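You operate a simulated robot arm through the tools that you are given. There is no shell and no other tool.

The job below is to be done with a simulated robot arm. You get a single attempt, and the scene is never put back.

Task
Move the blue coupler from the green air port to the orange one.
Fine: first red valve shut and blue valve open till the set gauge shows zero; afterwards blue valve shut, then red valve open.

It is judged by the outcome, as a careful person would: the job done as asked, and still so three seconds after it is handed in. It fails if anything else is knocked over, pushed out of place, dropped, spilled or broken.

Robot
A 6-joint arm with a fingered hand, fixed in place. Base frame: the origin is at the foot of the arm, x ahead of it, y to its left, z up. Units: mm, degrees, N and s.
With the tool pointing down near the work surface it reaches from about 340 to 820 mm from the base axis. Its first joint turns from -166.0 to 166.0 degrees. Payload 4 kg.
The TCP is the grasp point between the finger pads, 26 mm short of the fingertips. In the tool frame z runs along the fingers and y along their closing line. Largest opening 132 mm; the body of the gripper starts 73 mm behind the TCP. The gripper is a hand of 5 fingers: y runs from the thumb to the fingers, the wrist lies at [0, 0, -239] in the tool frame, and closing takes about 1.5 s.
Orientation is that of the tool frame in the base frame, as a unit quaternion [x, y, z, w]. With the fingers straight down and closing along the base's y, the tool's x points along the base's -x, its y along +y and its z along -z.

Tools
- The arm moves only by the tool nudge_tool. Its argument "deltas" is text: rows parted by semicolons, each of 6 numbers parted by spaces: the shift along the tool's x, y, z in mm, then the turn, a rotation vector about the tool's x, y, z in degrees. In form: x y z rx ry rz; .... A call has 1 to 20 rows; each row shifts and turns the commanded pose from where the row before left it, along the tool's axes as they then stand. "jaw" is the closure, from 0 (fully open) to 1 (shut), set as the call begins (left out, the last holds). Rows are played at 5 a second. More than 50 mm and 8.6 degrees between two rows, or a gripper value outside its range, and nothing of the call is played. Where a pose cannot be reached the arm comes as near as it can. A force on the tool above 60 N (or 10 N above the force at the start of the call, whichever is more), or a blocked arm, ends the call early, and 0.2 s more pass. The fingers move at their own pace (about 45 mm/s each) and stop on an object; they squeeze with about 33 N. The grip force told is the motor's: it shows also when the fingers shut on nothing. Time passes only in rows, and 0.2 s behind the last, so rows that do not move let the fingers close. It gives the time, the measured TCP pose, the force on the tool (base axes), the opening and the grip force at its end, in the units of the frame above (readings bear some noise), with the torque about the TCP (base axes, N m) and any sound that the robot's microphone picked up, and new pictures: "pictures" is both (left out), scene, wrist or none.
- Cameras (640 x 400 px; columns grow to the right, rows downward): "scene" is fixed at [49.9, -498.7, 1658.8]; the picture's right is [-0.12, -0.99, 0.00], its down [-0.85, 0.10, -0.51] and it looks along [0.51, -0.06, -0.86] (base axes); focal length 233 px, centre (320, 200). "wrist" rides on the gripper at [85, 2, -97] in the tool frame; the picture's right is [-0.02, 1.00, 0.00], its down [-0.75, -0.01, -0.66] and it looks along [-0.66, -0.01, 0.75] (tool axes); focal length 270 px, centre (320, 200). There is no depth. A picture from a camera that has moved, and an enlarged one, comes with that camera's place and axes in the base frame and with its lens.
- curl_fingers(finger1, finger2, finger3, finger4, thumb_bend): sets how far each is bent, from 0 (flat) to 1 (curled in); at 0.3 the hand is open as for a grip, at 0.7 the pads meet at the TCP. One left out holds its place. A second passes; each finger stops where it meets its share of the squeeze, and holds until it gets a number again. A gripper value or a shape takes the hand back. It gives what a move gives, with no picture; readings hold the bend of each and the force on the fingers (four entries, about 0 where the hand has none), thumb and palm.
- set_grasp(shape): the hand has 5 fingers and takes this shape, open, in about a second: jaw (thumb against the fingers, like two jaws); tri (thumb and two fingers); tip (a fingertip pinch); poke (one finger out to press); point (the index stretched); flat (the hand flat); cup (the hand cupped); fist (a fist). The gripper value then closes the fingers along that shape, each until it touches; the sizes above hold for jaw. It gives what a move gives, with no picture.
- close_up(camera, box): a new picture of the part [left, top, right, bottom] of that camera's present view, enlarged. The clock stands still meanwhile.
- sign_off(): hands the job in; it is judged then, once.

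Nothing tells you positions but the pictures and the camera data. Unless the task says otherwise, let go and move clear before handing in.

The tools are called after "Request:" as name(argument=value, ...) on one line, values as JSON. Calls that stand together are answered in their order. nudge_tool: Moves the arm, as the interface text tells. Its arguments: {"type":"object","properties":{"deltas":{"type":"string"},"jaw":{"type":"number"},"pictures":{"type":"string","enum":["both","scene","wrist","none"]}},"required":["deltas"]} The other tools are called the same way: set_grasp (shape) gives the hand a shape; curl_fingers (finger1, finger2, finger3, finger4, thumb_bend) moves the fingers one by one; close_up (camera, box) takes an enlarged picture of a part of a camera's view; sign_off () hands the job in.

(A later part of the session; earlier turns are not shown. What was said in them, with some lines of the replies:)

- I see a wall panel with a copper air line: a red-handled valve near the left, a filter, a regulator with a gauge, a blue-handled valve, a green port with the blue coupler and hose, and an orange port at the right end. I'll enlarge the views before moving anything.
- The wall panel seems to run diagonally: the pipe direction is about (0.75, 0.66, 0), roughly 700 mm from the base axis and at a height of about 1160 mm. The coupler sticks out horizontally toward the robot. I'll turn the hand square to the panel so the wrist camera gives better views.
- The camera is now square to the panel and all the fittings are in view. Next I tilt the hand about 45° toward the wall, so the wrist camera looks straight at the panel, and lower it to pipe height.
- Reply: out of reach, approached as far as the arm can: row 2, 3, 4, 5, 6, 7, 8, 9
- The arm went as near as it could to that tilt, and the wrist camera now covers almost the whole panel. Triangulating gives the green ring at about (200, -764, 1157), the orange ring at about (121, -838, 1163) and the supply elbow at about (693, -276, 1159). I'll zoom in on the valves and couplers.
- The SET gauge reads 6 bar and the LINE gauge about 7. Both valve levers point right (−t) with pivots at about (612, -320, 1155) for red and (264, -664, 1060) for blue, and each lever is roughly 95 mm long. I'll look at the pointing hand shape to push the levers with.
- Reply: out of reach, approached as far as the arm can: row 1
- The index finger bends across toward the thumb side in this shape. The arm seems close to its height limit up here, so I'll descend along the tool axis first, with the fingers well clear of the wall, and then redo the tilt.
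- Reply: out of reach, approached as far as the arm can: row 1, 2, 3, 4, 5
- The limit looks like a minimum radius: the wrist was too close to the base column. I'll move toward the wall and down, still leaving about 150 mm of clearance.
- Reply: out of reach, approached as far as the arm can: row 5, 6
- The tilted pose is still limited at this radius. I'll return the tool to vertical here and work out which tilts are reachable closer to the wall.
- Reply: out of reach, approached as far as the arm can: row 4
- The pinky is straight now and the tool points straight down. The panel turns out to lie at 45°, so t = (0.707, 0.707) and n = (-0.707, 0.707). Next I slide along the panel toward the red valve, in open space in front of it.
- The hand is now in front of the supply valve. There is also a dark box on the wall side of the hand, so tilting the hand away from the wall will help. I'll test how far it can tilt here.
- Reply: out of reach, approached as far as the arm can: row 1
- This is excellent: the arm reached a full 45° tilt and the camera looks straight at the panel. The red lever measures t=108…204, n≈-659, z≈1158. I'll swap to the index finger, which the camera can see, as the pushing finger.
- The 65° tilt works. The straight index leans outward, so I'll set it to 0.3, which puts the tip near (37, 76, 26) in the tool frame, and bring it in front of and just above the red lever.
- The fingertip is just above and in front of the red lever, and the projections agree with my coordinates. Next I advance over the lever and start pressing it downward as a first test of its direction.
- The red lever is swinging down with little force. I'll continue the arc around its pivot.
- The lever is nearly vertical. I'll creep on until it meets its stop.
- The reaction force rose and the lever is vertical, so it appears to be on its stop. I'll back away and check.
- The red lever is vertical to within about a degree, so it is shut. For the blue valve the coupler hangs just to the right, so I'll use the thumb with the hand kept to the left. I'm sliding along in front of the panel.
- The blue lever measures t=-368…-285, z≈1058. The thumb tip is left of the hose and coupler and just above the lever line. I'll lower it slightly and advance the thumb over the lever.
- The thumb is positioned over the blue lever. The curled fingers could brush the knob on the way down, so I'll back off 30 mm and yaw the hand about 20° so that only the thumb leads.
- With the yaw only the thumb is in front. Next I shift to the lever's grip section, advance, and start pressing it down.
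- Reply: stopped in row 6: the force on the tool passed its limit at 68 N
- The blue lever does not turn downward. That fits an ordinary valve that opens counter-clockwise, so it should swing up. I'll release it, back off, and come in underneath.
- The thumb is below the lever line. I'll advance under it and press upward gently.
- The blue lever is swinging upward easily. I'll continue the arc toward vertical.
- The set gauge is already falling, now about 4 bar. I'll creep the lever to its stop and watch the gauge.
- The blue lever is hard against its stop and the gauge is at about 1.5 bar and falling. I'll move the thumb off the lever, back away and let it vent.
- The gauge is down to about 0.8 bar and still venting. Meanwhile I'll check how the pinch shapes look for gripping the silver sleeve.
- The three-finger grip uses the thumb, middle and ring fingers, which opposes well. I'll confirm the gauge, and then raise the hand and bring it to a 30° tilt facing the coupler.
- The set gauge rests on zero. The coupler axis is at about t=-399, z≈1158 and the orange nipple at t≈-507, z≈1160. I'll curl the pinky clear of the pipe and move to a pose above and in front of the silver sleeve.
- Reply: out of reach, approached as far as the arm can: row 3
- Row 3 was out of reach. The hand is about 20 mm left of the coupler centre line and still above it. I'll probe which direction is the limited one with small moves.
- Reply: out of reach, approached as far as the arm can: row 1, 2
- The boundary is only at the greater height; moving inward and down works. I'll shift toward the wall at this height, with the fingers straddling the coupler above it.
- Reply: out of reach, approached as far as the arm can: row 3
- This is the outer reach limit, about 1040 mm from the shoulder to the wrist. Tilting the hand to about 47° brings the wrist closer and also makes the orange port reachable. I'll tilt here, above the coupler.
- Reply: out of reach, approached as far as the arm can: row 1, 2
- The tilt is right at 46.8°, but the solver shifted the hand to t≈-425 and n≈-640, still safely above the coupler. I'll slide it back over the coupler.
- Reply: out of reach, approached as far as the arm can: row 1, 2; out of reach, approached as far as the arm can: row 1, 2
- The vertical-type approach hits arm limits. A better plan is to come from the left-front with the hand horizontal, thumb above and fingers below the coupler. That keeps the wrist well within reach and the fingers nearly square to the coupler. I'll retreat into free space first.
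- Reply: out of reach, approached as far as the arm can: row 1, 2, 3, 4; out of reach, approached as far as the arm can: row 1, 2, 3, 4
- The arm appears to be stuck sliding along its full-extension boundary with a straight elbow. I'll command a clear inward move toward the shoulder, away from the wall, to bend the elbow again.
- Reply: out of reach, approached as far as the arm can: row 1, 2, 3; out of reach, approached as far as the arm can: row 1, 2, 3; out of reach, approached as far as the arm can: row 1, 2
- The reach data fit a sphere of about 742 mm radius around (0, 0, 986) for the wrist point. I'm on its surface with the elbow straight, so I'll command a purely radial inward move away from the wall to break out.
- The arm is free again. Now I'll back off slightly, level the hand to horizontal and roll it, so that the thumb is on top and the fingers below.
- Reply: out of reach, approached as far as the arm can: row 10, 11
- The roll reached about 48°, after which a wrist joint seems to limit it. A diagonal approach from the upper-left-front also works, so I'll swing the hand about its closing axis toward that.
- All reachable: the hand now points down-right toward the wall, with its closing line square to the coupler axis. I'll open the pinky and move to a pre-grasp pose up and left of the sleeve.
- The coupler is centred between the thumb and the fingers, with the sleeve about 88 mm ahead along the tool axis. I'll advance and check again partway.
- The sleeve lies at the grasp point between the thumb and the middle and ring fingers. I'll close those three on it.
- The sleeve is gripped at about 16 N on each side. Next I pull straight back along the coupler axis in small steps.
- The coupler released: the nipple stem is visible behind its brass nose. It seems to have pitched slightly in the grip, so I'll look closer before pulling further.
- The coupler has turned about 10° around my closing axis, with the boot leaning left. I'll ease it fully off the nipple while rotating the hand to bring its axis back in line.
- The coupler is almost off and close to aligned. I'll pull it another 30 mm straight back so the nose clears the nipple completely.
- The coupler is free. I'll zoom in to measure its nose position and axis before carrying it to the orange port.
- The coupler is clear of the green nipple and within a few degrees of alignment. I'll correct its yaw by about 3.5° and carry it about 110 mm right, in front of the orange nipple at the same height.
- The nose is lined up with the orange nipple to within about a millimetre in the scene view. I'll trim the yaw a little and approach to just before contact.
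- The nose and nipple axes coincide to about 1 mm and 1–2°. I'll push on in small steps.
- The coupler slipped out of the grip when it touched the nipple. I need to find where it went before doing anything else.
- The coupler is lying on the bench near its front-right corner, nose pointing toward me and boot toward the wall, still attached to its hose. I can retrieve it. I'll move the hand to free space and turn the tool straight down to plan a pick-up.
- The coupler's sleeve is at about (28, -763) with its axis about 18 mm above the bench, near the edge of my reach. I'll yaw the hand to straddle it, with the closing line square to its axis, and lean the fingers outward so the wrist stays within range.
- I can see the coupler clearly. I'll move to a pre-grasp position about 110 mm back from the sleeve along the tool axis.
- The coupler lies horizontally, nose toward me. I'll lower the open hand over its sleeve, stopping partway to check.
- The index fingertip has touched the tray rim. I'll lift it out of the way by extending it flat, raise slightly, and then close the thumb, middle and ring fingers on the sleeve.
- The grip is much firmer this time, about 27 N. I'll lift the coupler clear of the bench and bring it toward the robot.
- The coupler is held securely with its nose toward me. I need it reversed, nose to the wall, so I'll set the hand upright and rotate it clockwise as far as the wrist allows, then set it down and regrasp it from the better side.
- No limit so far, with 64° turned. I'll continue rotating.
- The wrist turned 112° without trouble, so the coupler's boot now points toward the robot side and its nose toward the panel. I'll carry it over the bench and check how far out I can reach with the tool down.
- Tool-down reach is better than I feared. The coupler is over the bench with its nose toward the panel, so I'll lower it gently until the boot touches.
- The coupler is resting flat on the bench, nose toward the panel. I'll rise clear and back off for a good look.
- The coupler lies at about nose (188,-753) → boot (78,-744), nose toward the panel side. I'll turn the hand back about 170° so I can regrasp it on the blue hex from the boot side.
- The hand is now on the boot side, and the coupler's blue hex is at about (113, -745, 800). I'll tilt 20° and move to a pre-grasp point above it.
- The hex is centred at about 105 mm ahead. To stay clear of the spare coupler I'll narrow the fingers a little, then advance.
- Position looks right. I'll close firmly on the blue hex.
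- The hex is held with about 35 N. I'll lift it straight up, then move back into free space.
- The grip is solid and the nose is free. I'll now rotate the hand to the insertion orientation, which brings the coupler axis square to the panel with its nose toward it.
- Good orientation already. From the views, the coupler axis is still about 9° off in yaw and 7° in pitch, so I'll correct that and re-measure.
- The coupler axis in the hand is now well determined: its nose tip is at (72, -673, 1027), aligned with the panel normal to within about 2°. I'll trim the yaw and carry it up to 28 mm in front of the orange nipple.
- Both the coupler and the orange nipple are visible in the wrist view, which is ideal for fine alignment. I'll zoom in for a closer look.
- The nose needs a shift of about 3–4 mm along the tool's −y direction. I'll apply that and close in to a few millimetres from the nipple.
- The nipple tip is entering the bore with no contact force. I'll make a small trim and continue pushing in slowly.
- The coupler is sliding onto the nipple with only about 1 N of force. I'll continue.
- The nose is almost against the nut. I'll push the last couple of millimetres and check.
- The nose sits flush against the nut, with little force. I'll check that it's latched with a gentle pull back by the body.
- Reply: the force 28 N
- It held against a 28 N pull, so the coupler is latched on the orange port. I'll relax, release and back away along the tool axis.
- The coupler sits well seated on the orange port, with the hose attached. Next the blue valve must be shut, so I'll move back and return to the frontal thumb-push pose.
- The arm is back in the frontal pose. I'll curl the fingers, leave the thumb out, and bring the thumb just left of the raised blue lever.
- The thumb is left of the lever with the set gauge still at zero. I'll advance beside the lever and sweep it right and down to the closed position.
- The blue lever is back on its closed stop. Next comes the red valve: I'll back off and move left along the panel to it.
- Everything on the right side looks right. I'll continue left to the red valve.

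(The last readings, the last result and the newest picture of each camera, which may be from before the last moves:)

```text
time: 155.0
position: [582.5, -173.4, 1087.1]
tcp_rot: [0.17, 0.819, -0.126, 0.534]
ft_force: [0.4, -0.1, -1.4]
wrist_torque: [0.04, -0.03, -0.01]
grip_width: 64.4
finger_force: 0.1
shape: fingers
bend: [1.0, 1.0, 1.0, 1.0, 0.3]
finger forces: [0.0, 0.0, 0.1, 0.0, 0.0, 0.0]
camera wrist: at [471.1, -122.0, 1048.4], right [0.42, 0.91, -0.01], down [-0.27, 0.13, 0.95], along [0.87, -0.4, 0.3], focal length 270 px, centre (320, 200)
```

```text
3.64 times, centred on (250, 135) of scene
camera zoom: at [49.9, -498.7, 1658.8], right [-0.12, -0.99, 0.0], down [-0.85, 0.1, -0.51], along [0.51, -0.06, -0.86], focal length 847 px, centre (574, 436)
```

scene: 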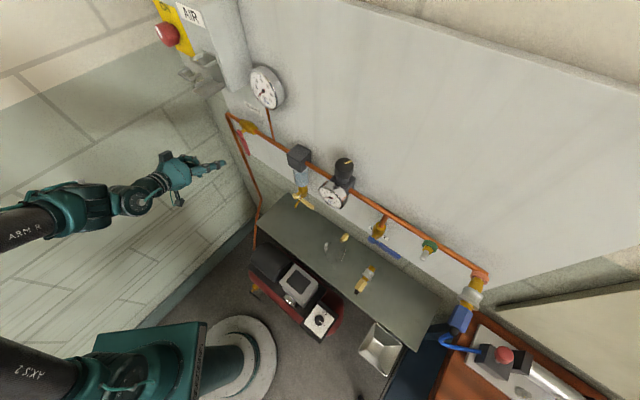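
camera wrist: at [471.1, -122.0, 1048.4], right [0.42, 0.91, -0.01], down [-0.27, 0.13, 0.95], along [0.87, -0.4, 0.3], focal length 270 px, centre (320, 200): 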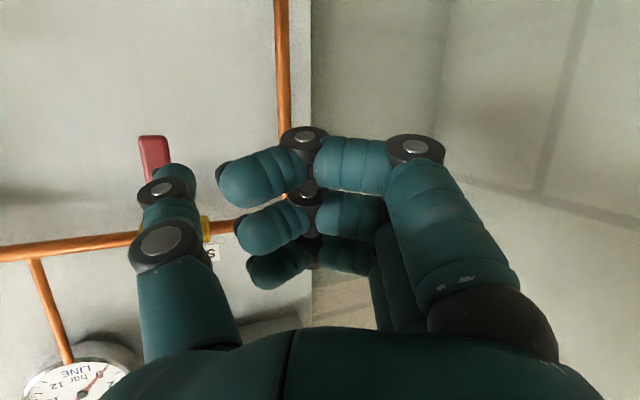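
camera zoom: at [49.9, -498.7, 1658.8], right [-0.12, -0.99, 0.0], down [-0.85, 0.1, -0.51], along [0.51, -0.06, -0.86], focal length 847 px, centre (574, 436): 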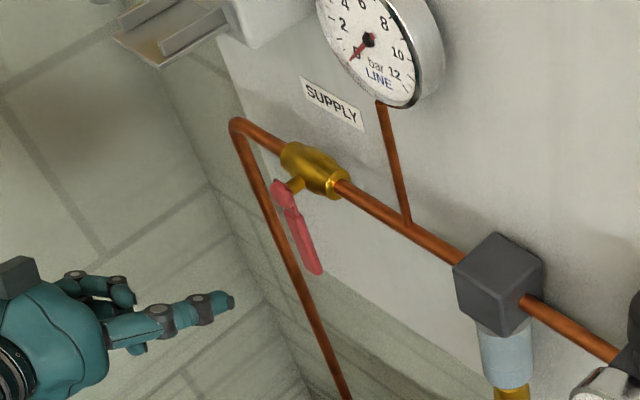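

The thumb is just left of the hanging red lever. I'll advance beside it and then sweep it right and up, back to the open position.

Request:
nudge_tool(deltas="-10.3 -7.5 22.3 0 0 0;-10.3 -7.5 22.3 0 0 0;-10.3 -7.5 22.3 0 0 0;0 0 0 0 0 0")

Request:
close_up(camera="scene", box=[180, 80, 320, 190])

```text
time: 156.0
position: [641.9, -226.3, 1093.6]
tcp_rot: [0.169, 0.82, -0.125, 0.532]
ft_force: [-0.4, -0.1, 0.0]
wrist_torque: [-0.04, 0.0, -0.02]
grip_width: 64.7
finger_force: 0.1
shape: fingers
bend: [1.0, 1.0, 1.0, 1.0, 0.3]
finger forces: [0.0, 0.0, 0.0, 0.1, 0.0, 0.0]
camera wrist: at [530.0, -174.2, 1053.1], right [0.42, 0.91, -0.01], down [-0.27, 0.13, 0.95], along [0.87, -0.4, 0.3], focal length 270 px, centre (320, 200)
```

scene: 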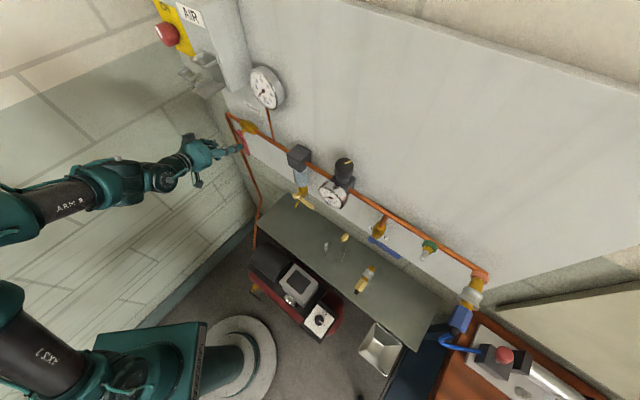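
wrist: 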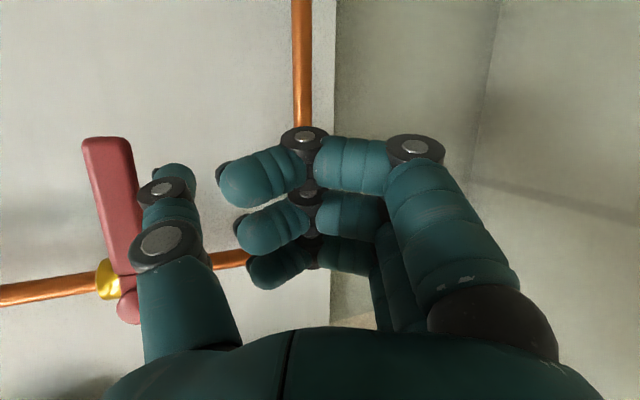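

```text
3.64 times, centred on (250, 135) of scene
camera zoom: at [49.9, -498.7, 1658.8], right [-0.12, -0.99, 0.0], down [-0.85, 0.1, -0.51], along [0.51, -0.06, -0.86], focal length 847 px, centre (574, 436)
```

zoom: 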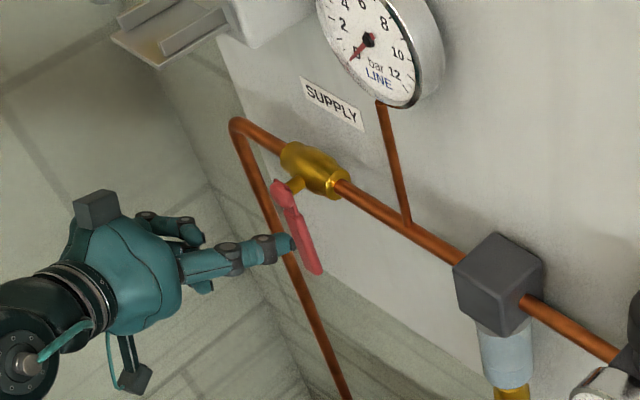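

Request:
nudge_tool(deltas="2.5 -14 -4.7 0 0 0;3.4 -14 -4.3 0 0 0;2 -18.8 -6.9 0 0 0;-2.9 -17.5 -8.5 0 0 0;0 0 0 0 0 0")

Request:
close_up(camera="scene", box=[180, 80, 320, 190])

```text
time: 157.2
position: [592.9, -272.9, 1099.1]
tcp_rot: [0.168, 0.82, -0.126, 0.533]
ft_force: [0.4, 0.6, -1.1]
wrist_torque: [0.05, -0.01, 0.04]
grip_width: 64.2
finger_force: 0.2
shape: fingers
bend: [1.0, 1.0, 1.0, 1.0, 0.3]
finger forces: [0.1, 0.1, 0.1, 0.0, 0.6, 0.0]
camera wrist: at [481.4, -220.8, 1059.1], right [0.42, 0.91, -0.01], down [-0.27, 0.13, 0.95], along [0.87, -0.4, 0.3], focal length 270 px, centre (320, 200)
```

scene: 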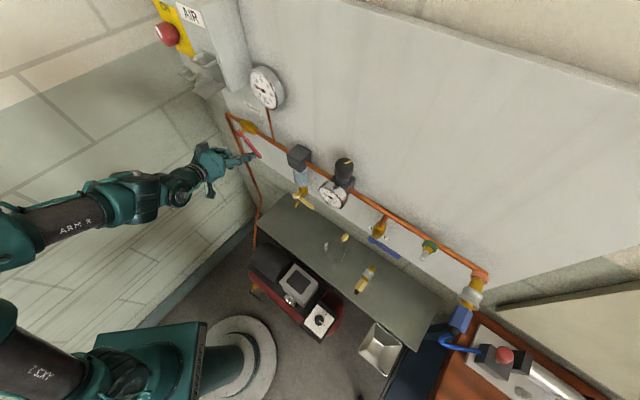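
wrist: 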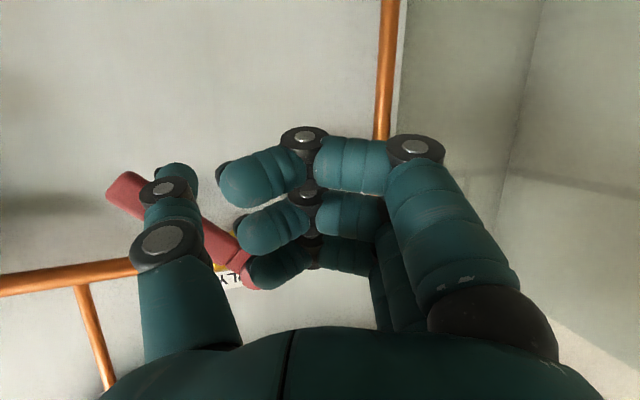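

```text
3.64 times, centred on (250, 135) of scene
camera zoom: at [49.9, -498.7, 1658.8], right [-0.12, -0.99, 0.0], down [-0.85, 0.1, -0.51], along [0.51, -0.06, -0.86], focal length 847 px, centre (574, 436)
```

zoom: 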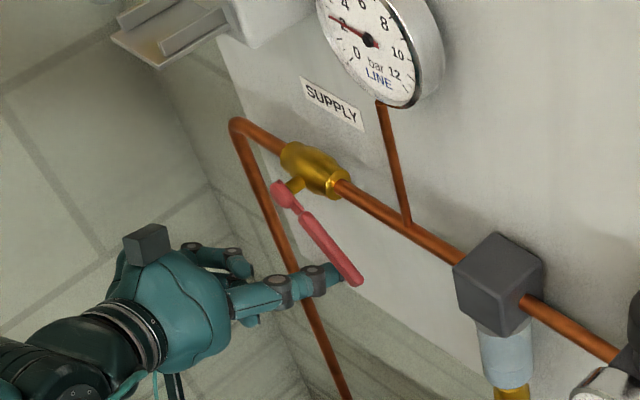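

The line gauge is climbing, so the red lever is opening. I'll continue up to horizontal.

Request:
nudge_tool(deltas="-5.6 -15.2 -8.7 0 0 0;-10.7 -11.6 -9.4 0 0 0;-13.6 -7 -8.6 0 0 0;0 0 0 0 0 0")

Request:
close_up(camera="scene", box=[180, 80, 320, 190])

```text
time: 158.2
position: [568.0, -297.0, 1138.3]
tcp_rot: [0.169, 0.819, -0.126, 0.534]
ft_force: [-0.1, 0.5, -0.5]
wrist_torque: [0.11, -0.04, -0.02]
grip_width: 64.1
finger_force: 0.6
shape: fingers
bend: [1.0, 1.0, 1.0, 1.0, 0.31]
finger forces: [0.0, 0.0, 0.0, 0.1, 0.9, 0.1]
camera wrist: at [456.1, -244.9, 1097.9], right [0.42, 0.91, -0.01], down [-0.27, 0.13, 0.95], along [0.87, -0.4, 0.3], focal length 270 px, centre (320, 200)
```

scene: 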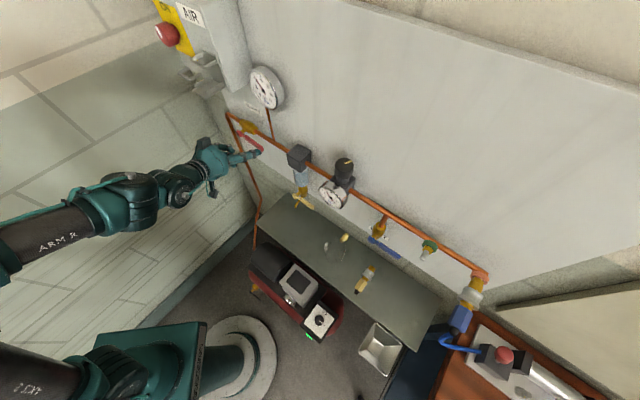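
wrist: 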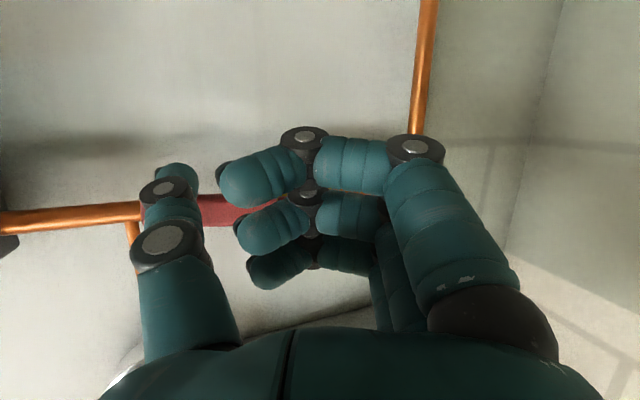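

```text
3.64 times, centred on (250, 135) of scene
camera zoom: at [49.9, -498.7, 1658.8], right [-0.12, -0.99, 0.0], down [-0.85, 0.1, -0.51], along [0.51, -0.06, -0.86], focal length 847 px, centre (574, 436)
```

zoom: 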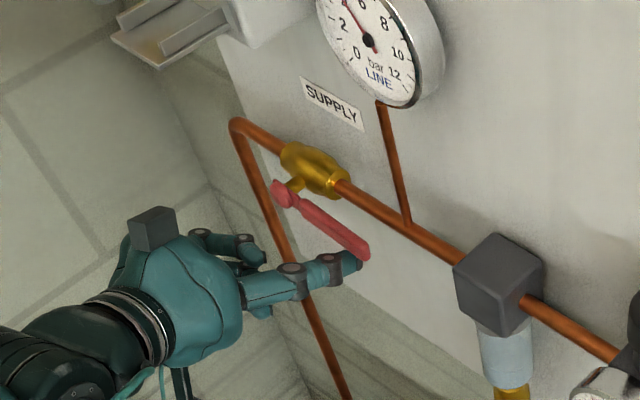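

Request:
nudge_tool(deltas="-4.5 -1.5 -2.3 0 0 0;-3.7 -0.5 -1.8 0 0 0;-2.8 0 -1.2 0 0 0;0 0 0 0 0 0", pictures="none")

Request:
close_up(camera="scene", box=[200, 90, 300, 170])

```text
time: 159.2
position: [566.5, -298.5, 1149.6]
tcp_rot: [0.169, 0.82, -0.125, 0.532]
ft_force: [-3.8, 3.1, -14.4]
wrist_torque: [1.15, -0.17, -0.27]
grip_width: 64.1
finger_force: 7.7
shape: fingers
bend: [1.0, 1.0, 1.0, 1.0, 0.31]
finger forces: [0.0, 0.0, 0.1, 0.1, 15.0, 0.0]
```

```text
5.00 times, centred on (250, 130) of scene
camera zoom: at [49.9, -498.7, 1658.8], right [-0.12, -0.99, 0.0], down [-0.85, 0.1, -0.51], along [0.51, -0.06, -0.86], focal length 1164 px, centre (670, 550)
```

zoom: 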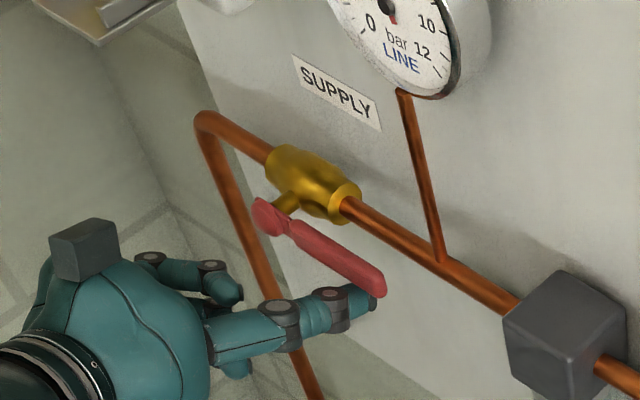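

The red lever is on its open stop, parallel to the pipe. I'll lower the thumb off it, back away, and check everything.

Request:
nudge_tool(deltas="9.2 0.3 4 0 0 0;14.7 14.2 -34.4 0 0 0;14.7 14.2 -34.4 0 0 0;14.7 14.2 -34.4 0 0 0;0 0 0 0 0 0;0 0 0 0 0 0")

Request:
close_up(camera="scene", box=[200, 50, 380, 210])

Request:
close_up(camera="scene", box=[350, 200, 510, 350])

Request:
close_up(camera="wrist", box=[0, 0, 640, 400])

```text
time: 160.6
position: [481.2, -214.1, 1140.2]
tcp_rot: [0.17, 0.819, -0.126, 0.533]
ft_force: [0.4, 0.1, 0.3]
wrist_torque: [-0.02, 0.02, -0.02]
grip_width: 64.6
finger_force: 0.1
shape: fingers
bend: [1.0, 1.0, 1.0, 1.0, 0.3]
finger forces: [0.0, 0.0, 0.0, 0.0, 0.1, 0.0]
camera wrist: at [369.7, -162.0, 1099.8], right [0.42, 0.91, -0.01], down [-0.27, 0.13, 0.95], along [0.87, -0.4, 0.3], focal length 270 px, centre (320, 200)
```

scene: 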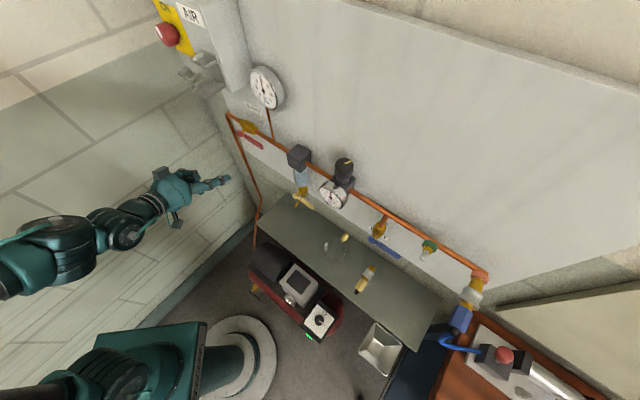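
wrist: 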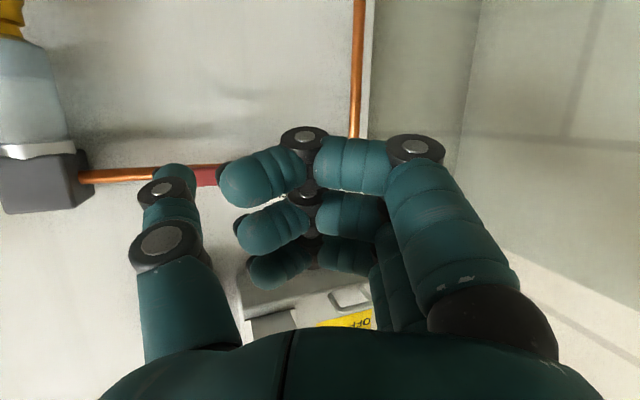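

```text
2.50 times, centred on (290, 130) of scene
camera zoom: at [49.9, -498.7, 1658.8], right [-0.12, -0.99, 0.0], down [-0.85, 0.1, -0.51], along [0.51, -0.06, -0.86], focal length 582 px, centre (395, 375)
```

zoom: 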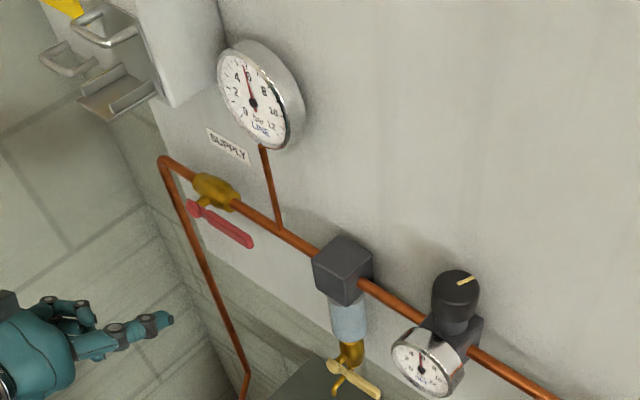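

```text
2.67 times, centred on (430, 275) of scene
camera zoom: at [49.9, -498.7, 1658.8], right [-0.12, -0.99, 0.0], down [-0.85, 0.1, -0.51], along [0.51, -0.06, -0.86], focal length 621 px, centre (27, 0)
```

zoom: 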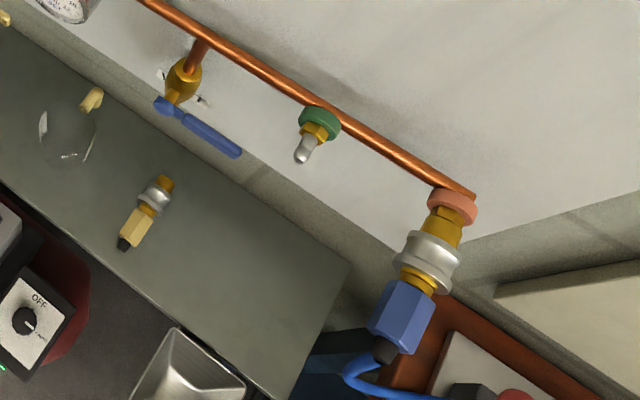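

```text
1.00 times, centred on (320, 200) of wrist (not enlarged: the box is as wide or as high as the picture)
camera zoom: at [369.7, -162.0, 1099.8], right [0.42, 0.91, -0.01], down [-0.27, 0.13, 0.95], along [0.87, -0.4, 0.3], focal length 270 px, centre (320, 200)
```

zoom: 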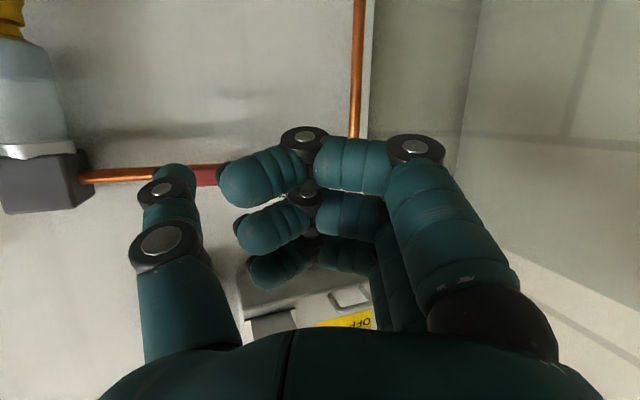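

Pressure is restored, the coupler holds on the orange port under pressure, and the spare coupler hasn't moved. I'll wait a moment and take a last look.

Request:
nudge_tool(deltas="10 0 -25 0 0 0;0 0 0 0 0 0;0 0 0 0 0 0;0 0 0 0 0 0;0 0 0 0 0 0;0 0 0 0 0 0;0 0 0 0 0 0;0 0 0 0 0 0;0 0 0 0 0 0;0 0 0 0 0 0;0 0 0 0 0 0;0 0 0 0 0 0;0 0 0 0 0 0;0 0 0 0 0 0;0 0 0 0 0 0", pictures="scene")

Request:
close_up(camera="scene", box=[230, 60, 350, 210])

Request:
close_up(camera="scene", box=[420, 240, 520, 340])

Request:
close_up(camera="scene", box=[315, 165, 375, 215])

```text
time: 163.8
position: [456.8, -202.8, 1140.5]
tcp_rot: [0.168, 0.82, -0.125, 0.533]
ft_force: [0.8, 0.0, -1.1]
wrist_torque: [0.0, -0.01, 0.02]
grip_width: 64.6
finger_force: 0.0
shape: fingers
bend: [1.0, 1.0, 1.0, 1.0, 0.3]
finger forces: [0.1, 0.1, 0.0, 0.0, 0.1, 0.1]
```

scene: 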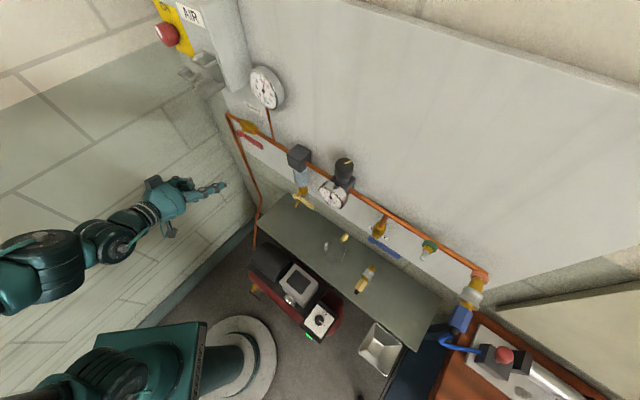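

```text
2.67 times, centred on (290, 135) of scene
camera zoom: at [49.9, -498.7, 1658.8], right [-0.12, -0.99, 0.0], down [-0.85, 0.1, -0.51], along [0.51, -0.06, -0.86], focal length 621 px, centre (400, 373)
```

zoom: 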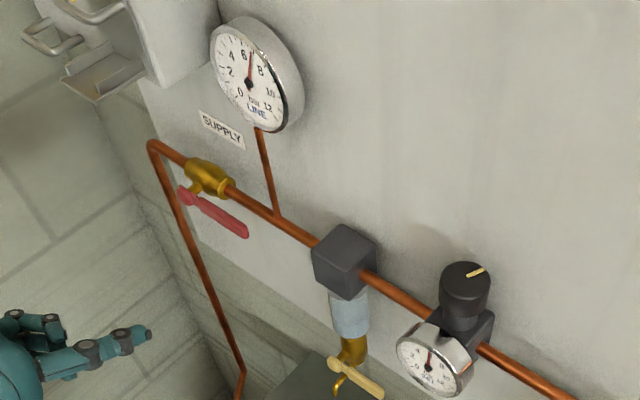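

```text
4.00 times, centred on (470, 290) of scene
camera zoom: at [49.9, -498.7, 1658.8], right [-0.12, -0.99, 0.0], down [-0.85, 0.1, -0.51], along [0.51, -0.06, -0.86], focal length 931 px, centre (-280, -160)
```

zoom: 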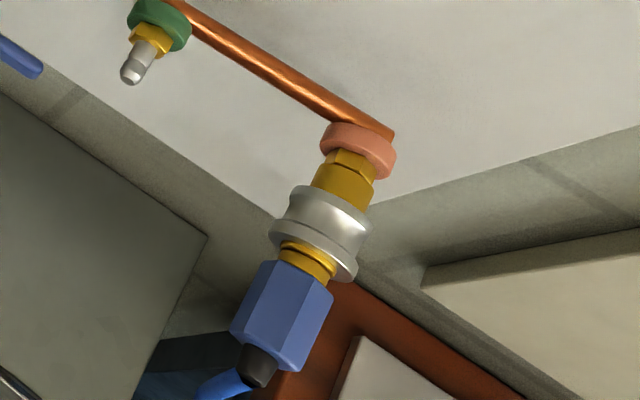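

```text
8.00 times, centred on (345, 190) of scene
camera zoom: at [49.9, -498.7, 1658.8], right [-0.12, -0.99, 0.0], down [-0.85, 0.1, -0.51], along [0.51, -0.06, -0.86], focal length 1863 px, centre (120, 280)
```

zoom: 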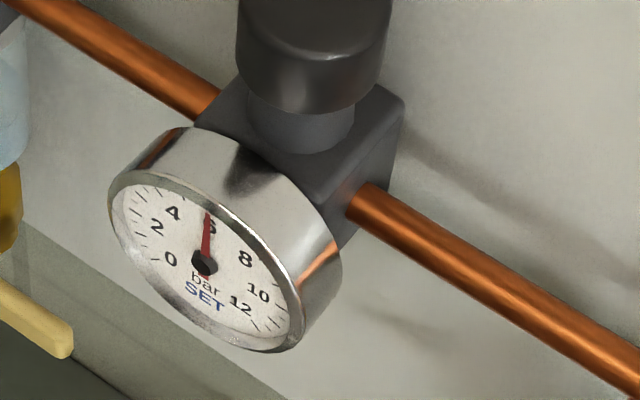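

The set gauge is back at 6 bar and the line gauge is at about 7. The red lever is open, the blue lever is shut, and the coupler is latched on the orange port under pressure. The hand is clear and nothing else has moved, so I'm handing the job in.

Request:
sign_off()

```text
The job is handed in.
```

The blue coupler is now on the orange port, latched and holding under pressure. I dropped it once on the way.

- **Drop:** on my first try at the orange port the coupler slipped out of the grip and fell onto the bench, still attached to its hose. I picked it up, gripped it more firmly and fitted it. It held against a pull of about 28 N before I let go.
- **Order of steps:** I shut the red valve, then opened the blue valve until the set gauge read zero. I moved the coupler, then shut the blue valve and opened the red one.
- **Blue valve:** I first pushed its lever the wrong way, and the force peaked at 68 N before the arm stopped itself. The lever turned freely the other way afterwards.
- **Final state:** the set gauge is back at 6 bar and the line gauge at about 7, as at the start. The red lever is open and the blue lever is shut, each on its stop.
- **Surroundings:** one finger briefly touched the metal tray by the bench. The spare coupler is where it was, and I saw nothing else moved or knocked over. The hand is clear of the panel.
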